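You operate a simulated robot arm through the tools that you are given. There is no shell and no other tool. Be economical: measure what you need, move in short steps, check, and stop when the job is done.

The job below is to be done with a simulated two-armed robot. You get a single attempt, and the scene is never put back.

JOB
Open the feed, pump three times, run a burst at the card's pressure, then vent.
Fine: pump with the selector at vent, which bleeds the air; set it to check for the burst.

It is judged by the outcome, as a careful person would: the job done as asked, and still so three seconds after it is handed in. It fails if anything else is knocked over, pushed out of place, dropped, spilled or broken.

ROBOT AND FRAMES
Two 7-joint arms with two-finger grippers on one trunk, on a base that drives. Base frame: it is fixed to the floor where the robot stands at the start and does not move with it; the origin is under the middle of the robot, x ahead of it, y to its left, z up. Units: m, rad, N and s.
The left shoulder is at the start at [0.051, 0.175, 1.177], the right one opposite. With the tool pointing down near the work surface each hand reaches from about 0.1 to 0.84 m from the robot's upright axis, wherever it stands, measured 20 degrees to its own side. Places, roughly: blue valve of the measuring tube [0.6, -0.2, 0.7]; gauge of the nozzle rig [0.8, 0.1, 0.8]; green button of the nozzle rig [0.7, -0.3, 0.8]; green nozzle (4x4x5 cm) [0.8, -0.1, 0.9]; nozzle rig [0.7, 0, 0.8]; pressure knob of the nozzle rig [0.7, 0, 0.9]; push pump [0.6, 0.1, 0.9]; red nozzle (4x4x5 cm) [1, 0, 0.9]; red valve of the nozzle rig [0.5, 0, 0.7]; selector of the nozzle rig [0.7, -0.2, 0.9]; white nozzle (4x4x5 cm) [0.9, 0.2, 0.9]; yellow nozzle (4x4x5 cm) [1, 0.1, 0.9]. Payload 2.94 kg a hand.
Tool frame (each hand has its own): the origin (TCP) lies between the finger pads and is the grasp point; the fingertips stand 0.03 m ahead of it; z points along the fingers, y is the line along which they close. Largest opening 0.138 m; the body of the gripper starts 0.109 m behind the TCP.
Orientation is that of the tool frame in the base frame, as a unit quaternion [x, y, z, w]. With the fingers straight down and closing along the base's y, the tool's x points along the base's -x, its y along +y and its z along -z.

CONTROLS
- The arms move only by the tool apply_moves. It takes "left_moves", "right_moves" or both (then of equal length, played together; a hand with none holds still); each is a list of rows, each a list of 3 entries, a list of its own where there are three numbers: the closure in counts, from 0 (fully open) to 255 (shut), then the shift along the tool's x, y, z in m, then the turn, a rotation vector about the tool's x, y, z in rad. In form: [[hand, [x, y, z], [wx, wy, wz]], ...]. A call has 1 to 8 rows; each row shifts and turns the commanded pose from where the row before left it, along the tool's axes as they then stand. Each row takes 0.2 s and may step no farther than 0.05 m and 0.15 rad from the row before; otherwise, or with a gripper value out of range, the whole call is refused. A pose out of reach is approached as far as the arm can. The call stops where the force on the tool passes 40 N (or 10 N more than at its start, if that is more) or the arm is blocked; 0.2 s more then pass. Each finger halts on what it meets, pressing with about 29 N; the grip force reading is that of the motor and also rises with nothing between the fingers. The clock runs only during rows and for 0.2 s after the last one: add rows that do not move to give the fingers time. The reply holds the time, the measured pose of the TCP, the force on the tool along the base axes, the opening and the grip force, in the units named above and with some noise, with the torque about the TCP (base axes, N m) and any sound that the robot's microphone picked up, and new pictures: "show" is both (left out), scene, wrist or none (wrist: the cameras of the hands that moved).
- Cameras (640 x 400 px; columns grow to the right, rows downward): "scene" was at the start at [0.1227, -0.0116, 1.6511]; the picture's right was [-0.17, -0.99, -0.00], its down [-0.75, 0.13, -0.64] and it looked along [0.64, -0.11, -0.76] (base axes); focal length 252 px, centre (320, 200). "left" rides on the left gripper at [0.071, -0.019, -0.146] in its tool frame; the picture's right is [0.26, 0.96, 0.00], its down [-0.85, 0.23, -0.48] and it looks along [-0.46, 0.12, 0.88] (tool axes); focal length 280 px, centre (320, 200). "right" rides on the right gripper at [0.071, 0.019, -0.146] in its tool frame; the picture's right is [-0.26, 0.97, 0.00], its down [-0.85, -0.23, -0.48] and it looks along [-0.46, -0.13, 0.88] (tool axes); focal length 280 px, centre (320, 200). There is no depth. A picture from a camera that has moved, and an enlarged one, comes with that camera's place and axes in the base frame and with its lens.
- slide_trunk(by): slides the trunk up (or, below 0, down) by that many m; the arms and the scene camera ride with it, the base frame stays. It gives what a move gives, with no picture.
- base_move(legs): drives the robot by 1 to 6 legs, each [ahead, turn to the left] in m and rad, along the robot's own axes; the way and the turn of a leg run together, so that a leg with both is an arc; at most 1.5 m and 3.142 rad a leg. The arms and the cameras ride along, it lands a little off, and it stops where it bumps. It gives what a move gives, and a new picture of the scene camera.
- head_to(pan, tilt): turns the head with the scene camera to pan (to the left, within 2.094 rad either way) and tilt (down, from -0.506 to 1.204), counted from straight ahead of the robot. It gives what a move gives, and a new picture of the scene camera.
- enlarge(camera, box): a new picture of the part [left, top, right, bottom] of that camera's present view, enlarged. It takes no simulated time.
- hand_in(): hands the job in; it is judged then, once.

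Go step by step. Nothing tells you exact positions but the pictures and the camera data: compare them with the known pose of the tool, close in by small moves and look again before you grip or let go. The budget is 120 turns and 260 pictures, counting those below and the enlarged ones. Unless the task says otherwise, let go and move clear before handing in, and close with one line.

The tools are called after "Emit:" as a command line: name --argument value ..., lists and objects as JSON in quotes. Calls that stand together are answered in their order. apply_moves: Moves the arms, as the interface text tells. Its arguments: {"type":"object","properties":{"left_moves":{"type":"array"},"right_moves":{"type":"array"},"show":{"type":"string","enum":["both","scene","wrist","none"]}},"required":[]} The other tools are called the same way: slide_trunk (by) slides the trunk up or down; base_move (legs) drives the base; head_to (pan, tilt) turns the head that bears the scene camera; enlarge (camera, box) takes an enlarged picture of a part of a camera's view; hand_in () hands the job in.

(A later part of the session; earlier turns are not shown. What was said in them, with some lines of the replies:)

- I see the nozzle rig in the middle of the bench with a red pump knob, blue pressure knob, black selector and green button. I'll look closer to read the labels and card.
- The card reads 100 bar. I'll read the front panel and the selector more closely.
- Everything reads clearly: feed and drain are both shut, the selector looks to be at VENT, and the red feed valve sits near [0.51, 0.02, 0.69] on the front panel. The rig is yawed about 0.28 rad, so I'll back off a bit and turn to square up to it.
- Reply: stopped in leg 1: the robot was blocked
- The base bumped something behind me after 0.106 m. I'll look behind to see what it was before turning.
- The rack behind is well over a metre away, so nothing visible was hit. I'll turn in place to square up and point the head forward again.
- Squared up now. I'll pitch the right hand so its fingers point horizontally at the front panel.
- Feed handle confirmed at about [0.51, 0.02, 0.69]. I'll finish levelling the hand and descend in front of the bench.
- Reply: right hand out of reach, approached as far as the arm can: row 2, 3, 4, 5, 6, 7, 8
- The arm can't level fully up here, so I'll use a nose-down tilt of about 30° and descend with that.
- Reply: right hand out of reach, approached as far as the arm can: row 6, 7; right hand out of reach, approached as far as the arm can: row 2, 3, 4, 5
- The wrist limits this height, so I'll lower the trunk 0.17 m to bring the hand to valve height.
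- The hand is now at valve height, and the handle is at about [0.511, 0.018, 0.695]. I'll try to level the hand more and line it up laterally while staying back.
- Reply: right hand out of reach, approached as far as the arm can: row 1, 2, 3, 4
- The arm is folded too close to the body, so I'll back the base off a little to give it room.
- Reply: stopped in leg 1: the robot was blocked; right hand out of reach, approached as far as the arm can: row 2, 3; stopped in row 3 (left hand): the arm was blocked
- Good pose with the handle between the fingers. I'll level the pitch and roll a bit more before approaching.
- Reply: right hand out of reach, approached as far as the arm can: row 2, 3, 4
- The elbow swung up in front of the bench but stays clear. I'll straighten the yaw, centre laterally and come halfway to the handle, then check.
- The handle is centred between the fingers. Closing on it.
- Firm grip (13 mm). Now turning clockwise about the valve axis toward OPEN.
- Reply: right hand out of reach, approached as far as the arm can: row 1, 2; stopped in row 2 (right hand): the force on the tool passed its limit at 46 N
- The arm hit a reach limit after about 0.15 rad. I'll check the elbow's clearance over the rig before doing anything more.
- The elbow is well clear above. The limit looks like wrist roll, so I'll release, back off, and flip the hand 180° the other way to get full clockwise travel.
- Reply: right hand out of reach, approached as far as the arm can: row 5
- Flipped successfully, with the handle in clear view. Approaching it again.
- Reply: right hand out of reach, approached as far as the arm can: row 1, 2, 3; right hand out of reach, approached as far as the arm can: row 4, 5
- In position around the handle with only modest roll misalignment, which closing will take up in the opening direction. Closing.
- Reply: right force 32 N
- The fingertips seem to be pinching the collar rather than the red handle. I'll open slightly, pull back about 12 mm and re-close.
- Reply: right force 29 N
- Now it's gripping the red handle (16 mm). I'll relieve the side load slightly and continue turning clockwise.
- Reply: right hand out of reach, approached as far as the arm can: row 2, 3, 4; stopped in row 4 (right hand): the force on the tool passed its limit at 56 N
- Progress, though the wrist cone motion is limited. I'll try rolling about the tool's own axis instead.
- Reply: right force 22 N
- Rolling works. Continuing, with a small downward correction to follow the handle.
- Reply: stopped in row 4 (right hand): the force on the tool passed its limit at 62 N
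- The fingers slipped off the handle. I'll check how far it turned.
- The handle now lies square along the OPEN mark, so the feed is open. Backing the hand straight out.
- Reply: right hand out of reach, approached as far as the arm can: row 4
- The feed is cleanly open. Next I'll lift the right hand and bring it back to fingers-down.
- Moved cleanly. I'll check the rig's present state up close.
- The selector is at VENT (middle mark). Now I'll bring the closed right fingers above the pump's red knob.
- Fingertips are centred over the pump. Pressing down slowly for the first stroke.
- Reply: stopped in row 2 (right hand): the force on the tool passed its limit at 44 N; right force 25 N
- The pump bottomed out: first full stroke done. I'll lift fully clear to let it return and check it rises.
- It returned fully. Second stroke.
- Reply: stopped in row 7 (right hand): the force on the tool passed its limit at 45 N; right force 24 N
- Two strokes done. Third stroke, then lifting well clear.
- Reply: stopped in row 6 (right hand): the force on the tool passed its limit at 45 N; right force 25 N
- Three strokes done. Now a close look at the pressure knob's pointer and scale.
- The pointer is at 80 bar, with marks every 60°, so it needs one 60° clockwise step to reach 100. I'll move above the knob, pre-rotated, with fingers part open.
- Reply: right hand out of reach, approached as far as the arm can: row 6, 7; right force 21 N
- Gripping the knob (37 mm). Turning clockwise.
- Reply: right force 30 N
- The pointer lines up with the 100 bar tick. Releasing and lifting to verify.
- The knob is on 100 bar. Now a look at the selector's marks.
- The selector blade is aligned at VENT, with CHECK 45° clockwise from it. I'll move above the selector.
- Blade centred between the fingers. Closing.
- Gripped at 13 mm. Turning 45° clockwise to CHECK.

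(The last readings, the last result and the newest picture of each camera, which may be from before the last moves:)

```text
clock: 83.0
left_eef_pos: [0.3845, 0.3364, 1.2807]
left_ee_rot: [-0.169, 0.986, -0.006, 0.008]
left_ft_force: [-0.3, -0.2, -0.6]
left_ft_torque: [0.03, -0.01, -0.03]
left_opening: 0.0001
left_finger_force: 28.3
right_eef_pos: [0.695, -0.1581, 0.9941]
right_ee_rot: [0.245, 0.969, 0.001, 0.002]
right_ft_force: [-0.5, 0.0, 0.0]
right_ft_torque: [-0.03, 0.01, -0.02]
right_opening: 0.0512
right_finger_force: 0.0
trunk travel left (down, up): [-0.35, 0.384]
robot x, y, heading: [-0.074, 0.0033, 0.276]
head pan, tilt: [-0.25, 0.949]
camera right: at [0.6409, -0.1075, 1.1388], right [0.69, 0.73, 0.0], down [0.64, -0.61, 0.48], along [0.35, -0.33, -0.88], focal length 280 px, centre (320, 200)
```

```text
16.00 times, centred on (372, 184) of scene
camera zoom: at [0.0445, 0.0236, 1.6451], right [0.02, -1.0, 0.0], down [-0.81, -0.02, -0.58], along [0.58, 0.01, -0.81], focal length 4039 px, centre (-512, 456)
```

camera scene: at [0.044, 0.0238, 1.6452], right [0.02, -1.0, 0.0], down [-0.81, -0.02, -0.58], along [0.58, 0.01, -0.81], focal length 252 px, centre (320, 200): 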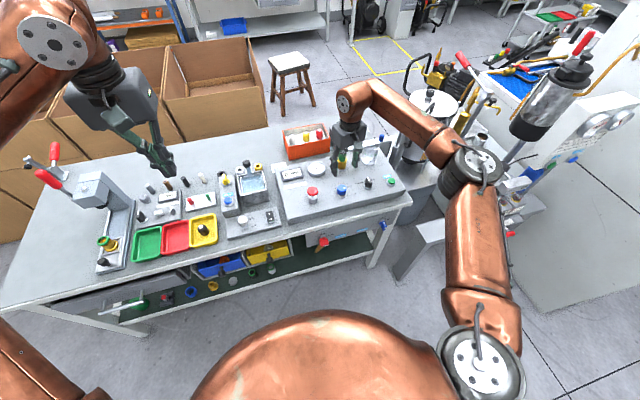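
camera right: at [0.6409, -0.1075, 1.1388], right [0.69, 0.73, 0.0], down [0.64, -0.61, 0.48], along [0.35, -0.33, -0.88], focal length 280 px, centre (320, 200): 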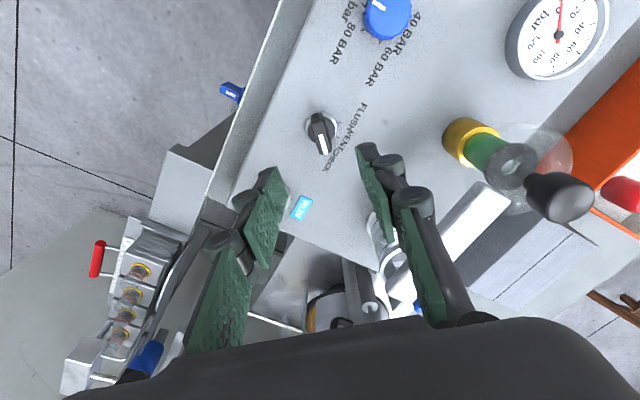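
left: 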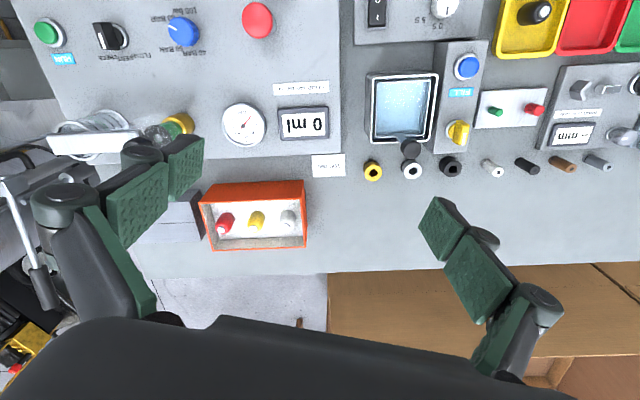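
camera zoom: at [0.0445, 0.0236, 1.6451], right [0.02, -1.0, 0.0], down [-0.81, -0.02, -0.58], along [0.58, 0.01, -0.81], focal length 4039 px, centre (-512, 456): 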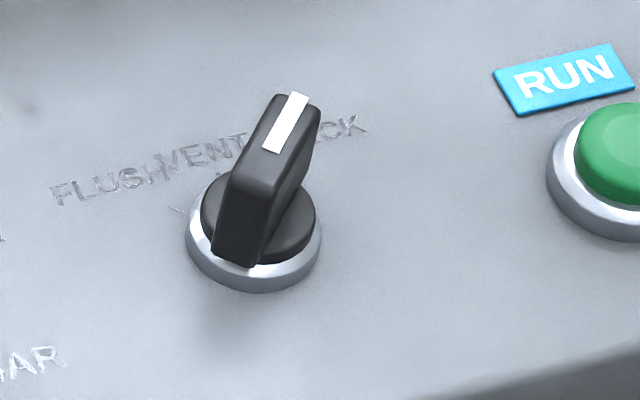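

The selector is on CHECK, aligned with the third mark. Next, closed fingers go above the green RUN button.

Emit:
apply_moves --right_moves '[[255, [-0.0236, -0.0253, 0], [0, 0, 0]], [255, [-0.0235, -0.0253, 0], [0, 0, 0]], [255, [-0.0235, -0.0253, 0], [0, 0, 0]], [255, [0, 0, 0.035], [0, 0, 0]], [255, [0, 0, 0.035], [0, 0, 0]], [255, [0, 0, 0], [0, 0, 0]]]' --show "wrist"

Emit:
enlarge --camera "scene" --box '[350, 140, 430, 200]'

```text
clock: 84.4
left_eef_pos: [0.384, 0.336, 1.2816]
left_ee_rot: [-0.17, 0.985, -0.005, 0.008]
left_ft_force: [-0.4, -0.1, 0.4]
left_ft_torque: [0.0, -0.03, -0.02]
left_opening: 0.0
left_finger_force: 28.1
right_eef_pos: [0.7188, -0.258, 0.9245]
right_ee_rot: [0.244, 0.97, 0.002, 0.001]
right_ft_force: [0.0, 0.1, 0.0]
right_ft_torque: [0.02, -0.06, -0.03]
right_opening: 0.0
right_finger_force: 28.7
trunk travel left (down, up): [-0.35, 0.384]
robot x, y, heading: [-0.0777, 0.0046, 0.269]
head pan, tilt: [-0.25, 0.949]
camera right: at [0.6658, -0.208, 1.0692], right [0.69, 0.73, 0.0], down [0.64, -0.61, 0.48], along [0.35, -0.32, -0.88], focal length 280 px, centre (320, 200)
```

right: 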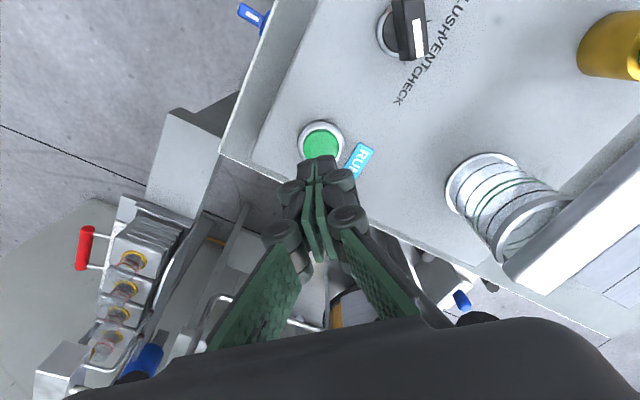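

```text
6.67 times, centred on (390, 170) of scene
camera zoom: at [0.0437, 0.024, 1.6453], right [0.02, -1.0, 0.0], down [-0.81, -0.02, -0.58], along [0.58, 0.01, -0.81], focal length 1683 px, centre (-147, 400)
```

zoom: 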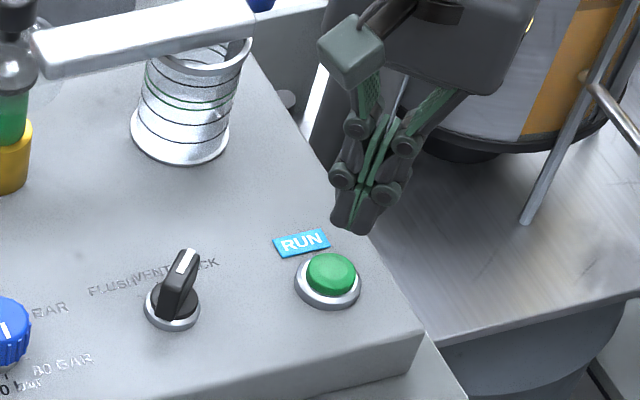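

Centred over RUN. Pressing down gently until it bottoms.

Emit:
apply_moves --right_moves '[[255, [0, 0, 0.02], [0, 0, 0]], [255, [0, 0, 0.015], [0, 0, 0]], [255, [0, 0, 0.006], [0, 0, 0]], [255, [0, 0, 0.005], [0, 0, 0]], [255, [0, 0, 0.004], [0, 0, 0]], [255, [0, 0, 0.004], [0, 0, 0]], [255, [0, 0, 0.004], [0, 0, 0]], [255, [0, 0, 0.004], [0, 0, 0]]]' --show "scene"

Emit:
enlarge --camera "scene" --box '[260, 140, 420, 210]'

```text
clock: 86.3
left_eef_pos: [0.384, 0.3362, 1.2804]
left_ee_rot: [-0.169, 0.986, -0.005, 0.01]
left_ft_force: [0.6, -0.3, -0.8]
left_ft_torque: [-0.02, 0.03, 0.02]
left_opening: 0.0003
left_finger_force: 28.0
right_eef_pos: [0.7222, -0.258, 0.8704]
right_ee_rot: [0.246, 0.969, 0.006, 0.005]
right_ft_force: [-6.3, -1.3, 23.3]
right_ft_torque: [-0.01, 0.28, -0.03]
right_opening: 0.006
right_finger_force: 28.6
trunk travel left (down, up): [-0.35, 0.384]
robot x, y, heading: [-0.0719, 0.0076, 0.274]
head pan, tilt: [-0.25, 0.949]
heard: click
stopped in row 8 (right hand): the force on the tool passed its limit at 43 N (the readings are from after the stop); the commanded pose is now the measured one
camera scene: at [0.0419, 0.0241, 1.6453], right [0.02, -1.0, 0.0], down [-0.81, -0.02, -0.58], along [0.58, 0.01, -0.81], focal length 252 px, centre (320, 200)
```

scene: 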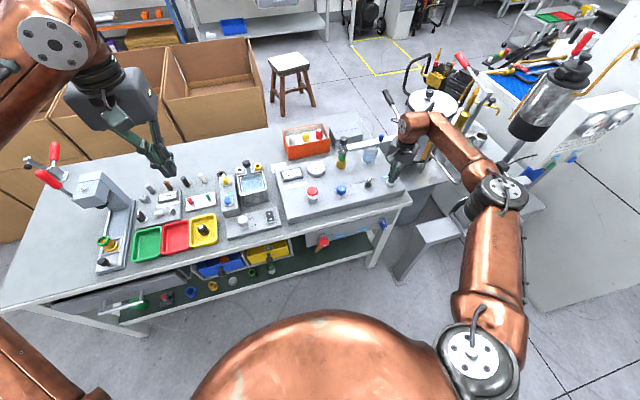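

```text
4.00 times, centred on (340, 175) of scene
camera zoom: at [0.0419, 0.0241, 1.6453], right [0.02, -1.0, 0.0], down [-0.81, -0.02, -0.58], along [0.58, 0.01, -0.81], focal length 1010 px, centre (240, 300)
```

zoom: 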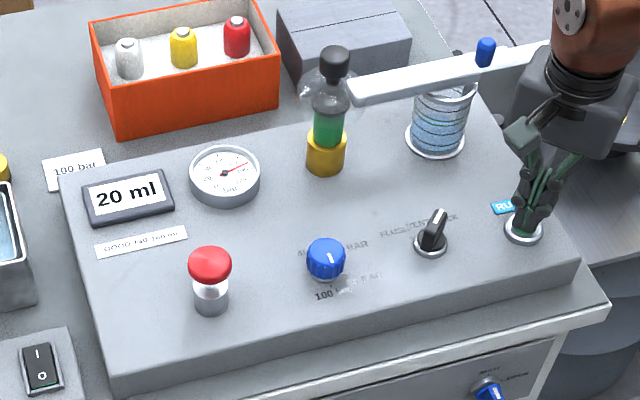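

Click heard: the burst is running, gauge up and 20 ml counted. I'll lift off the button and watch it.

Emit:
apply_moves --right_moves '[[255, [0, 0, -0.03], [0, 0, 0]], [255, [0, 0, -0.04], [0, 0, 0]], [255, [0, 0, 0], [0, 0, 0]], [255, [0, 0, 0], [0, 0, 0]]]' --show "none"

Emit:
enlarge --camera "scene" --box '[260, 140, 420, 210]'

```text
clock: 87.3
left_eef_pos: [0.3854, 0.3371, 1.2813]
left_ee_rot: [-0.169, 0.986, -0.006, 0.009]
left_ft_force: [-0.5, 0.1, -0.4]
left_ft_torque: [0.01, -0.02, 0.0]
left_opening: 0.0
left_finger_force: 28.3
right_eef_pos: [0.722, -0.2585, 0.937]
right_ee_rot: [0.246, 0.969, 0.004, 0.006]
right_ft_force: [0.4, -0.2, 0.0]
right_ft_torque: [0.03, -0.01, 0.01]
right_opening: 0.0
right_finger_force: 28.5
trunk travel left (down, up): [-0.35, 0.384]
robot x, y, heading: [-0.0706, 0.007, 0.27]
head pan, tilt: [-0.25, 0.949]
```

```text
4.00 times, centred on (340, 175) of scene
camera zoom: at [0.0432, 0.0238, 1.6453], right [0.02, -1.0, 0.0], down [-0.81, -0.02, -0.58], along [0.58, 0.01, -0.81], focal length 1010 px, centre (240, 300)
```

zoom: 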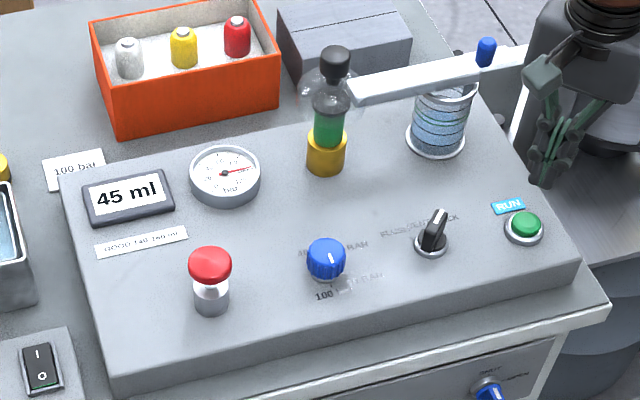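

It keeps running on its own (45 ml). Meanwhile I'll move back above the selector with fingers open, without touching it.

Emit:
apply_moves --right_moves '[[160, [0, 0, -0.03], [0, 0, 0]], [160, [0, 0, -0.03], [0, 0, 0]], [160, [0.024, 0.0253, 0], [0, 0, 0]], [160, [0.024, 0.0253, 0], [0, 0, 0]], [160, [0.024, 0.0253, 0], [0, 0, 0]], [160, [0, 0, 0], [0, 0, 0]], [160, [0, 0, 0], [0, 0, 0]], [160, [0, 0, 0], [0, 0, 0]]]' --show "wrist"

Emit:
enlarge --camera "scene" --box '[260, 140, 420, 210]'

```text
clock: 89.1
left_eef_pos: [0.3844, 0.3362, 1.2818]
left_ee_rot: [-0.168, 0.986, -0.006, 0.008]
left_ft_force: [-0.5, 0.2, 0.8]
left_ft_torque: [0.0, 0.0, -0.01]
left_opening: 0.0002
left_finger_force: 28.5
right_eef_pos: [0.6952, -0.1585, 0.9975]
right_ee_rot: [0.245, 0.969, 0.005, 0.004]
right_ft_force: [0.2, -0.3, 0.2]
right_ft_torque: [0.01, 0.05, -0.01]
right_opening: 0.0513
right_finger_force: 0.0
trunk travel left (down, up): [-0.35, 0.384]
robot x, y, heading: [-0.0755, 0.0061, 0.273]
head pan, tilt: [-0.25, 0.949]
camera right: at [0.6402, -0.1081, 1.1406], right [0.69, 0.72, 0.01], down [0.63, -0.61, 0.48], along [0.35, -0.32, -0.88], focal length 280 px, centre (320, 200)
```

right: 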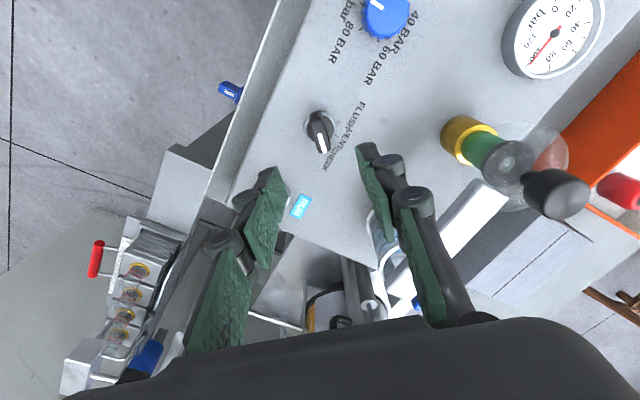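

```text
4.00 times, centred on (340, 175) of scene
camera zoom: at [0.044, 0.0233, 1.6452], right [0.02, -1.0, 0.0], down [-0.81, -0.02, -0.58], along [0.58, 0.01, -0.81], focal length 1010 px, centre (240, 300)
```

zoom: 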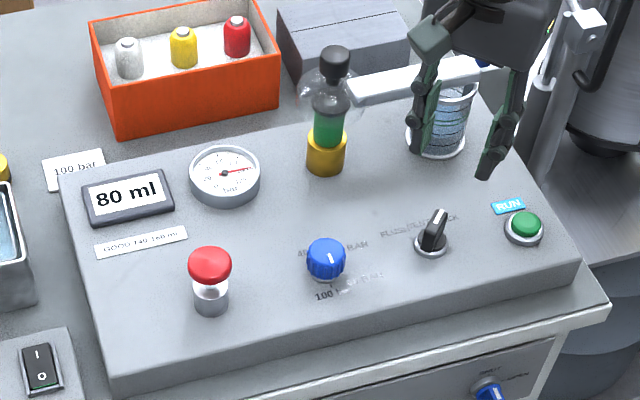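

80 ml and rising; waiting for the burst to finish and checking the gauge.

Emit:
enlarge --camera "right" --box '[490, 0, 620, 90]'

Emit:
apply_moves --right_moves '[[160, [0, 0, 0], [0, 0, 0]], [160, [0, 0, 0], [0, 0, 0]], [160, [0, 0, 0], [0, 0, 0]], [160, [0, 0, 0], [0, 0, 0]], [160, [0, 0, 0], [0, 0, 0]], [160, [0, 0, 0], [0, 0, 0]], [160, [0, 0, 0], [0, 0, 0]], [160, [0, 0, 0], [0, 0, 0]]]' --show "none"

Emit:
apply_moves --right_moves '[[160, [0, 0, 0], [0, 0, 0]], [160, [0, 0, 0], [0, 0, 0]], [160, [0, 0, 0], [0, 0, 0]], [160, [0, 0, 0], [0, 0, 0]], [160, [0, 0, 0], [0, 0, 0]], [160, [0, 0, 0], [0, 0, 0]], [160, [0, 0, 0], [0, 0, 0]], [160, [0, 0, 0], [0, 0, 0]]]' --show "none"

Emit:
enlarge --camera "scene" --box '[260, 140, 420, 210]'

```text
4.44 times, centred on (555, 45) of right
camera zoom: at [0.6402, -0.1081, 1.1406], right [0.69, 0.72, 0.01], down [0.63, -0.61, 0.48], along [0.35, -0.32, -0.88], focal length 1246 px, centre (-724, 889)
```

zoom: 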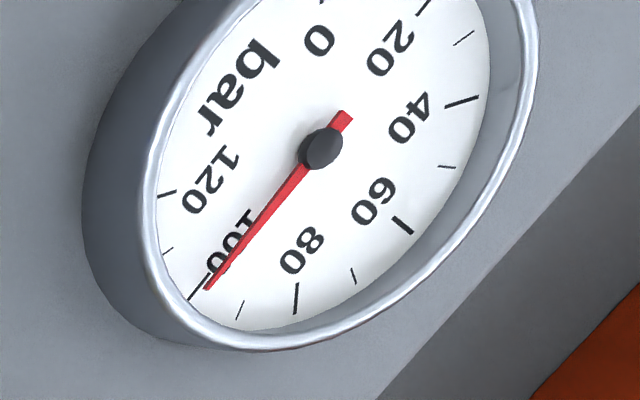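

```text
clock: 90.9
left_eef_pos: [0.3853, 0.3365, 1.2813]
left_ee_rot: [-0.169, 0.986, -0.006, 0.008]
left_ft_force: [0.1, -0.1, 0.0]
left_ft_torque: [-0.05, 0.0, 0.0]
left_opening: 0.0
left_finger_force: 28.2
right_eef_pos: [0.6936, -0.1579, 0.9957]
right_ee_rot: [0.245, 0.969, 0.004, 0.003]
right_ft_force: [0.2, 0.1, -0.4]
right_ft_torque: [0.02, 0.01, -0.01]
right_opening: 0.0512
right_finger_force: 0.0
trunk travel left (down, up): [-0.35, 0.384]
robot x, y, heading: [-0.0727, 0.0098, 0.272]
head pan, tilt: [-0.25, 0.949]
```

```text
clock: 92.7
left_eef_pos: [0.3855, 0.3366, 1.2811]
left_ee_rot: [-0.168, 0.986, -0.006, 0.008]
left_ft_force: [-0.5, -0.3, 0.3]
left_ft_torque: [-0.02, 0.0, 0.01]
left_opening: 0.0
left_finger_force: 28.8
right_eef_pos: [0.6938, -0.157, 0.9962]
right_ee_rot: [0.246, 0.969, 0.004, 0.004]
right_ft_force: [0.0, 0.4, 0.5]
right_ft_torque: [0.01, 0.0, 0.01]
right_opening: 0.0514
right_finger_force: 0.2
trunk travel left (down, up): [-0.35, 0.384]
robot x, y, heading: [-0.0741, 0.0102, 0.27]
head pan, tilt: [-0.25, 0.949]
```

```text
4.00 times, centred on (340, 175) of scene
camera zoom: at [0.0441, 0.0236, 1.6452], right [0.02, -1.0, 0.0], down [-0.81, -0.02, -0.58], along [0.58, 0.01, -0.81], focal length 1010 px, centre (240, 300)
```

zoom: 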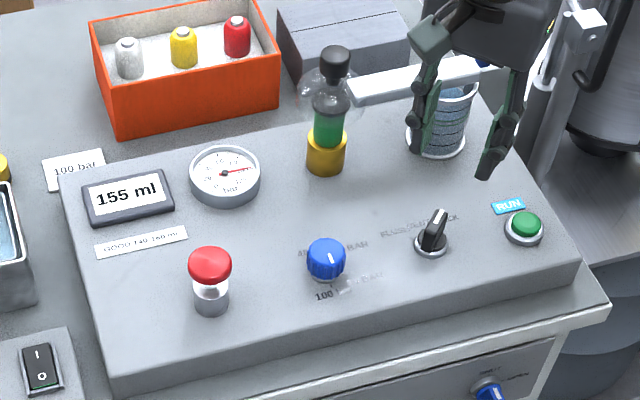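

The gauge reads 100 bar and the count is 155 ml. Descending onto the selector now while checking whether the burst has stopped.

Emit:
apply_moves --right_moves '[[160, [0, 0, 0.045], [0, 0, 0]], [160, [0, 0, 0.045], [0, 0, 0]], [160, [0, 0, 0.032], [0, 0, 0]]]' --show "wrist"

Emit:
enlarge --camera "scene" --box '[260, 140, 420, 210]'

```text
clock: 93.5
left_eef_pos: [0.387, 0.3357, 1.2816]
left_ee_rot: [-0.168, 0.986, -0.005, 0.008]
left_ft_force: [-0.3, -0.4, 0.7]
left_ft_torque: [-0.02, 0.02, -0.05]
left_opening: 0.0
left_finger_force: 27.9
right_eef_pos: [0.6956, -0.1576, 0.8735]
right_ee_rot: [0.245, 0.97, 0.005, 0.004]
right_ft_force: [-0.1, 0.6, 0.3]
right_ft_torque: [0.0, 0.02, 0.02]
right_opening: 0.0514
right_finger_force: 0.0
trunk travel left (down, up): [-0.35, 0.384]
robot x, y, heading: [-0.0713, 0.0068, 0.274]
head pan, tilt: [-0.25, 0.949]
camera right: at [0.6415, -0.108, 1.0175], right [0.69, 0.72, 0.01], down [0.63, -0.61, 0.48], along [0.35, -0.32, -0.88], focal length 280 px, centre (320, 200)
```

right: 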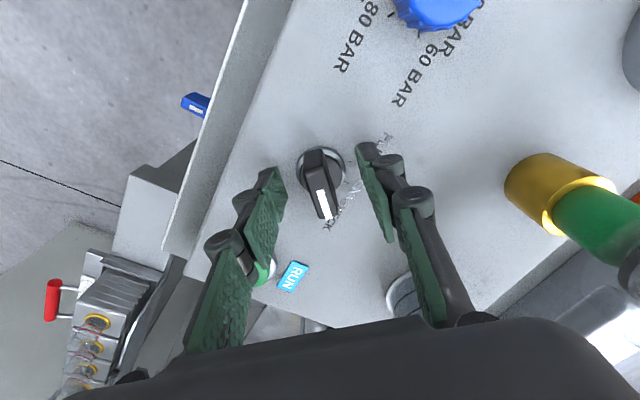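

```text
4.00 times, centred on (340, 175) of scene
camera zoom: at [0.0449, 0.0234, 1.6451], right [0.02, -1.0, 0.0], down [-0.81, -0.02, -0.58], along [0.58, 0.01, -0.81], focal length 1010 px, centre (240, 300)
```

zoom: 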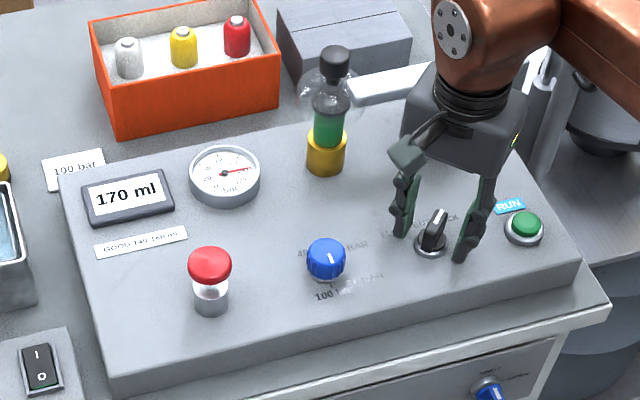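

170 ml and still counting. I'll wait a little with the hand ready, watching the count and the tube level.

Emit:
apply_moves --right_moves '[[160, [0, 0, 0], [0, 0, 0]], [160, [0, 0, 0], [0, 0, 0]], [160, [0, 0, 0], [0, 0, 0]], [160, [0, 0, 0], [0, 0, 0]]]' --show "none"

Emit:
enlarge --camera "scene" --box '[260, 140, 420, 210]'

```text
clock: 94.5
left_eef_pos: [0.385, 0.3367, 1.2806]
left_ee_rot: [-0.169, 0.986, -0.006, 0.008]
left_ft_force: [0.1, 0.5, 0.0]
left_ft_torque: [0.0, -0.01, 0.04]
left_opening: 0.0
left_finger_force: 28.2
right_eef_pos: [0.695, -0.1576, 0.8741]
right_ee_rot: [0.245, 0.97, 0.004, 0.003]
right_ft_force: [-0.2, -0.1, -1.2]
right_ft_torque: [-0.02, -0.02, -0.01]
right_opening: 0.0513
right_finger_force: 0.0
trunk travel left (down, up): [-0.35, 0.384]
robot x, y, heading: [-0.0701, 0.0098, 0.268]
head pan, tilt: [-0.25, 0.949]
```

```text
4.00 times, centred on (340, 175) of scene
camera zoom: at [0.044, 0.0236, 1.6452], right [0.02, -1.0, 0.0], down [-0.81, -0.02, -0.58], along [0.58, 0.01, -0.81], focal length 1010 px, centre (240, 300)
```

zoom: 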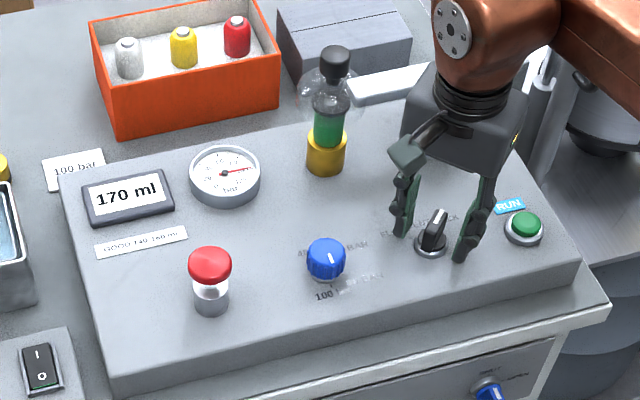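

The burst ended at 170 ml with the gauge holding 100 bar. Now I'll grip the selector and turn it back to VENT.

Emit:
apply_moves --right_moves '[[255, [0, 0, 0], [0, 0, 0]], [255, [0, 0, 0], [0, 0, 0]], [255, [0, 0, 0], [0, 0, 0]], [255, [0, 0, 0], [0, 0, 0]]]' --show "wrist"

Emit:
apply_moves --right_moves '[[255, [0, 0, 0], [0, 0, -0.13]], [255, [0, 0, 0], [0, 0, -0.13]], [255, [0, 0, 0], [0, 0, -0.13]], [255, [0, 0, 0], [0, 0, -0.13]], [255, [0, 0, 0], [0, 0, -0.13]], [255, [0, 0, 0], [0, 0, -0.135]], [255, [0, 0, 0], [0, 0, 0]]]' --show "wrist"

```text
clock: 95.5
left_eef_pos: [0.3855, 0.3365, 1.2797]
left_ee_rot: [-0.169, 0.986, -0.006, 0.007]
left_ft_force: [-0.3, 0.9, 0.5]
left_ft_torque: [-0.01, -0.02, 0.0]
left_opening: 0.0
left_finger_force: 28.1
right_eef_pos: [0.695, -0.1574, 0.8742]
right_ee_rot: [0.244, 0.97, 0.004, 0.003]
right_ft_force: [1.3, -0.1, -0.4]
right_ft_torque: [0.0, -0.12, 0.68]
right_opening: 0.0131
right_finger_force: 39.1
trunk travel left (down, up): [-0.35, 0.384]
robot x, y, heading: [-0.0725, 0.01, 0.271]
head pan, tilt: [-0.25, 0.949]
camera right: at [0.641, -0.1077, 1.0183], right [0.69, 0.73, 0.01], down [0.63, -0.61, 0.48], along [0.35, -0.32, -0.88], focal length 280 px, centre (320, 200)
```

right: 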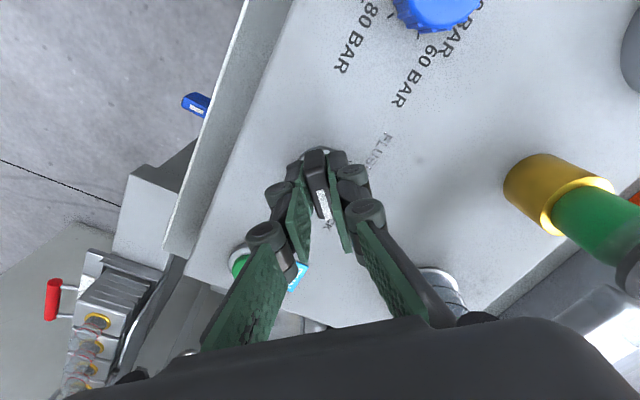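

```text
clock: 97.1
left_eef_pos: [0.3854, 0.336, 1.2812]
left_ee_rot: [-0.169, 0.986, -0.006, 0.008]
left_ft_force: [0.2, -0.6, -0.3]
left_ft_torque: [0.01, -0.02, -0.01]
left_opening: 0.0002
left_finger_force: 28.4
right_eef_pos: [0.6952, -0.1589, 0.8741]
right_ee_rot: [-0.145, 0.989, 0.002, 0.005]
right_ft_force: [-5.3, -4.4, -4.5]
right_ft_torque: [-0.28, 0.56, 0.03]
right_opening: 0.0129
right_finger_force: 39.3
trunk travel left (down, up): [-0.35, 0.384]
robot x, y, heading: [-0.0751, 0.0052, 0.272]
head pan, tilt: [-0.25, 0.949]
camera right: at [0.621, -0.1614, 1.0179], right [-0.03, 1.0, 0.0], down [0.87, 0.02, 0.48], along [0.48, 0.02, -0.88], focal length 280 px, centre (320, 200)
```

right: 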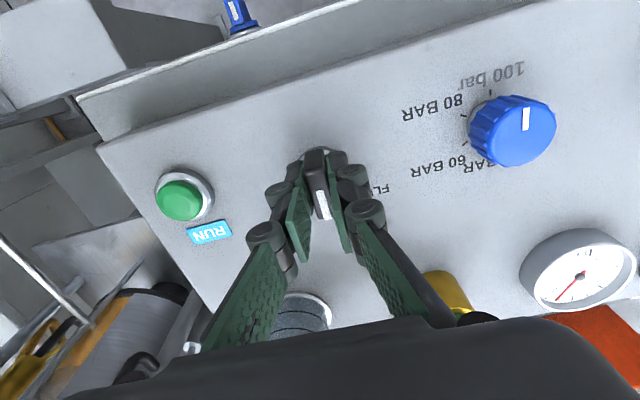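

The blade is back at VENT; I'll release, lift clear and watch the gauge fall.

Emit:
apply_moves --right_moves '[[160, [0, 0, 0], [0, 0, 0]], [160, [0, 0, 0], [0, 0, 0]], [160, [0, 0, -0.04], [0, 0, 0]], [160, [0, 0, -0.05], [0, 0, 0]], [160, [0, 0, -0.04], [0, 0, 0]], [160, [0, 0, 0], [0, 0, 0]], [160, [0, 0, 0], [0, 0, 0]], [160, [0, 0, 0], [0, 0, 0]]]' --show "wrist"

Emit:
enlarge --camera "scene" --box '[260, 140, 420, 210]'

```text
clock: 98.9
left_eef_pos: [0.3855, 0.3354, 1.2792]
left_ee_rot: [-0.169, 0.986, -0.006, 0.008]
left_ft_force: [-0.5, 0.9, 0.6]
left_ft_torque: [0.0, 0.03, -0.02]
left_opening: 0.0001
left_finger_force: 28.3
right_eef_pos: [0.6952, -0.1592, 1.0039]
right_ee_rot: [-0.145, 0.989, 0.002, 0.005]
right_ft_force: [0.4, 0.2, -0.3]
right_ft_torque: [0.02, 0.0, -0.01]
right_opening: 0.0515
right_finger_force: 0.1
trunk travel left (down, up): [-0.35, 0.384]
robot x, y, heading: [-0.074, 0.0103, 0.269]
head pan, tilt: [-0.25, 0.949]
camera right: at [0.6201, -0.1612, 1.1488], right [-0.02, 1.0, 0.01], down [0.87, 0.02, 0.48], along [0.48, 0.02, -0.87], focal length 280 px, centre (320, 200)
```

right: 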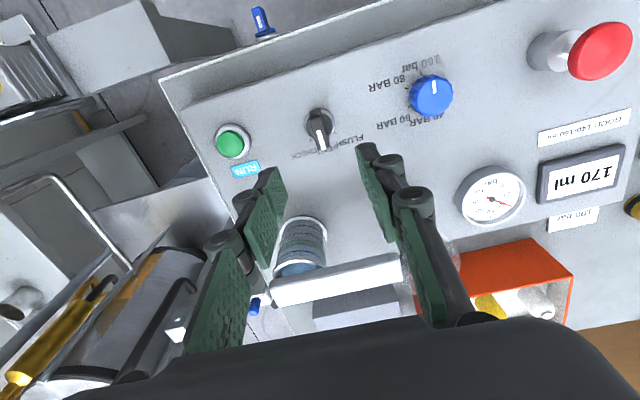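

```text
4.00 times, centred on (340, 175) of scene
camera zoom: at [0.0443, 0.0235, 1.6452], right [0.02, -1.0, 0.0], down [-0.81, -0.02, -0.58], along [0.58, 0.01, -0.81], focal length 1010 px, centre (240, 300)
```

zoom: 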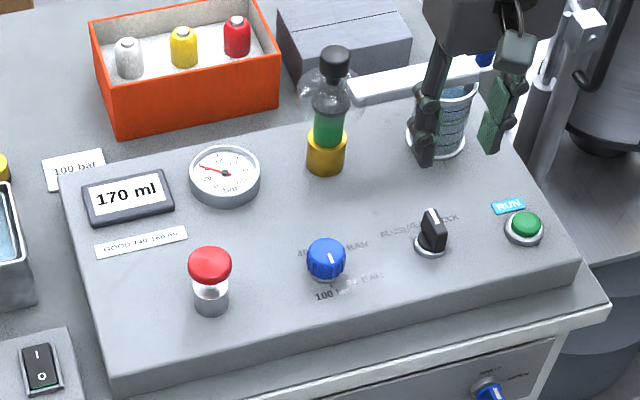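

Pressure is falling (~35 bar). I'll raise the hand further clear and wait for zero.

Emit:
apply_moves --right_moves '[[160, [0, 0, -0.05], [0, 0, 0]], [160, [0, 0, -0.05], [0, 0, 0]], [160, [0.03, 0, 0], [0, 0, 0]], [160, [0.03, 0, 0], [0, 0, 0]], [160, [0, 0, 0], [0, 0, 0]], [160, [0, 0, 0], [0, 0, 0]], [160, [0, 0, 0], [0, 0, 0]], [160, [0, 0, 0], [0, 0, 0]]]' --show "wrist"

Emit:
enlarge --camera "scene" --box '[290, 150, 410, 225]'

Emit:
enlarge --camera "scene" --box '[290, 190, 410, 265]'

```text
clock: 100.7
left_eef_pos: [0.3865, 0.3356, 1.2815]
left_ee_rot: [-0.168, 0.986, -0.006, 0.008]
left_ft_force: [1.1, 0.3, 0.2]
left_ft_torque: [0.03, 0.03, 0.01]
left_opening: 0.0001
left_finger_force: 28.5
right_eef_pos: [0.6345, -0.1752, 1.1047]
right_ee_rot: [-0.144, 0.989, 0.003, 0.006]
right_ft_force: [0.1, -0.3, -0.3]
right_ft_torque: [0.02, 0.0, 0.0]
right_opening: 0.0514
right_finger_force: 0.0
trunk travel left (down, up): [-0.35, 0.384]
robot x, y, heading: [-0.0707, 0.0084, 0.273]
head pan, tilt: [-0.25, 0.949]
camera right: at [0.561, -0.1783, 1.2478], right [-0.02, 1.0, 0.01], down [0.87, 0.02, 0.48], along [0.48, 0.02, -0.87], focal length 280 px, centre (320, 200)
```

right: 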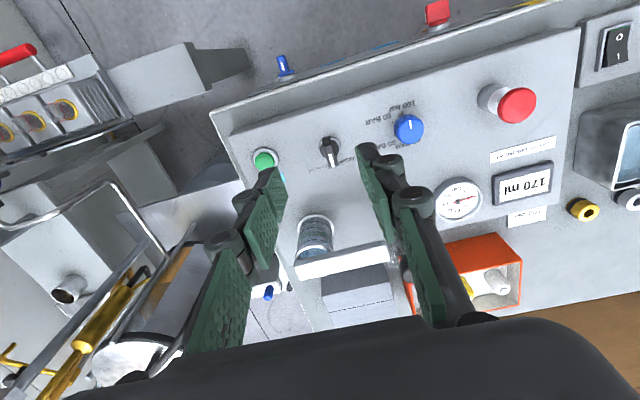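

```text
5.33 times, centred on (350, 188) of scene
camera zoom: at [0.0439, 0.0234, 1.6452], right [0.02, -1.0, 0.0], down [-0.81, -0.02, -0.58], along [0.58, 0.01, -0.81], focal length 1346 px, centre (160, 267)
```

zoom: 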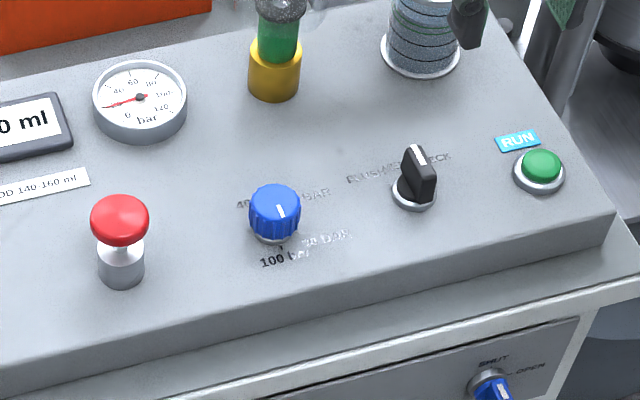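

```text
5.33 times, centred on (350, 228) of scene
camera zoom: at [0.0439, 0.0234, 1.6452], right [0.02, -1.0, 0.0], down [-0.81, -0.02, -0.58], along [0.58, 0.01, -0.81], focal length 1346 px, centre (160, 53)
```

zoom: 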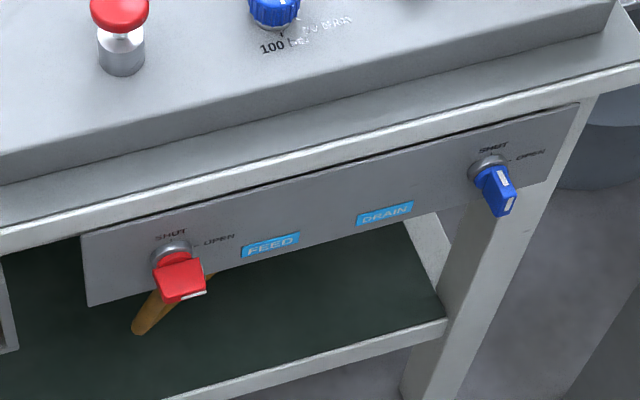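

Emit:
apply_moves --right_moves '[[160, [0, 0, 0], [0, 0, 0]], [160, [0, 0, 0], [0, 0, 0]], [160, [0, 0, 0], [0, 0, 0]], [160, [0, 0, 0], [0, 0, 0]], [160, [0, 0, 0], [0, 0, 0]], [160, [0, 0, 0], [0, 0, 0]], [160, [0, 0, 0], [0, 0, 0]], [160, [0, 0, 0], [0, 0, 0]]]' --show "none"

Emit:
apply_moves --right_moves '[[160, [0, 0, 0], [0, 0, 0]], [160, [0, 0, 0], [0, 0, 0]], [160, [0, 0, 0], [0, 0, 0]], [160, [0, 0, 0], [0, 0, 0]], [160, [0, 0, 0], [0, 0, 0]], [160, [0, 0, 0], [0, 0, 0]], [160, [0, 0, 0], [0, 0, 0]], [160, [0, 0, 0], [0, 0, 0]]]' --show "none"

Emit:
enlarge --camera "scene" --box '[280, 150, 400, 225]'

Emit:
enlarge --camera "right" --box '[300, 90, 560, 240]'

```text
clock: 102.5
left_eef_pos: [0.3858, 0.3357, 1.2805]
left_ee_rot: [-0.168, 0.986, -0.005, 0.008]
left_ft_force: [0.9, 0.2, 0.7]
left_ft_torque: [-0.01, 0.0, -0.01]
left_opening: 0.0
left_finger_force: 28.7
right_eef_pos: [0.6351, -0.1754, 1.1046]
right_ee_rot: [-0.144, 0.99, 0.002, 0.006]
right_ft_force: [0.5, -1.4, 0.2]
right_ft_torque: [-0.02, 0.0, 0.0]
right_opening: 0.0514
right_finger_force: 0.1
trunk travel left (down, up): [-0.35, 0.384]
robot x, y, heading: [-0.0715, 0.0083, 0.275]
head pan, tilt: [-0.25, 0.949]
```

```text
clock: 104.3
left_eef_pos: [0.386, 0.3361, 1.2818]
left_ee_rot: [-0.169, 0.986, -0.005, 0.009]
left_ft_force: [-0.2, 0.8, 0.3]
left_ft_torque: [-0.01, 0.0, 0.01]
left_opening: 0.0
left_finger_force: 28.0
right_eef_pos: [0.6353, -0.1751, 1.1046]
right_ee_rot: [-0.144, 0.989, 0.003, 0.006]
right_ft_force: [0.8, 0.3, -0.1]
right_ft_torque: [0.0, 0.01, -0.01]
right_opening: 0.0515
right_finger_force: 0.0
trunk travel left (down, up): [-0.35, 0.384]
robot x, y, heading: [-0.0724, 0.0041, 0.266]
head pan, tilt: [-0.25, 0.949]
```

```text
5.33 times, centred on (340, 188) of scene
camera zoom: at [0.044, 0.0236, 1.6452], right [0.02, -1.0, 0.0], down [-0.81, -0.02, -0.58], along [0.58, 0.01, -0.81], focal length 1346 px, centre (213, 267)
```

zoom: 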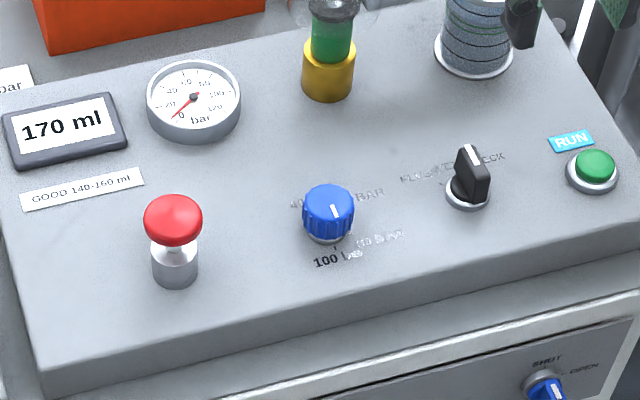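

```text
2.46 times, centred on (430, 165) of right
camera zoom: at [0.5611, -0.1781, 1.2478], right [-0.02, 1.0, 0.01], down [0.87, 0.02, 0.48], along [0.48, 0.02, -0.87], focal length 690 px, centre (49, 286)
```

zoom: 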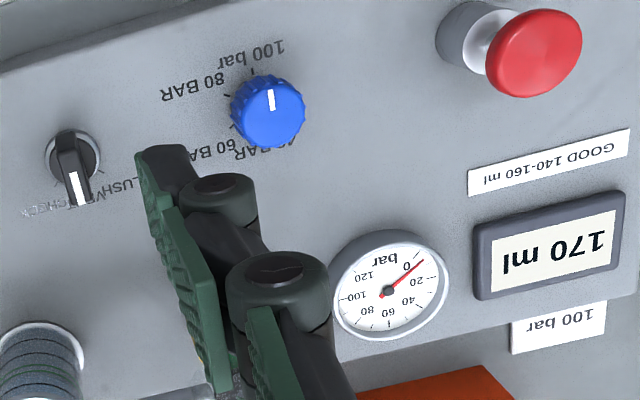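

The gauge has dropped to about zero. The feed is open, the selector is at VENT, and both hands are clear, so I'm handing in.

Emit:
hand_in

```text
The job is handed in.
```

The job is done: I opened the feed, pumped three full strokes with the selector at vent, ran one burst at 100 bar on check, and vented to about zero; the burst measured 170 ml, above the rig's "GOOD 140–160 ml" label.
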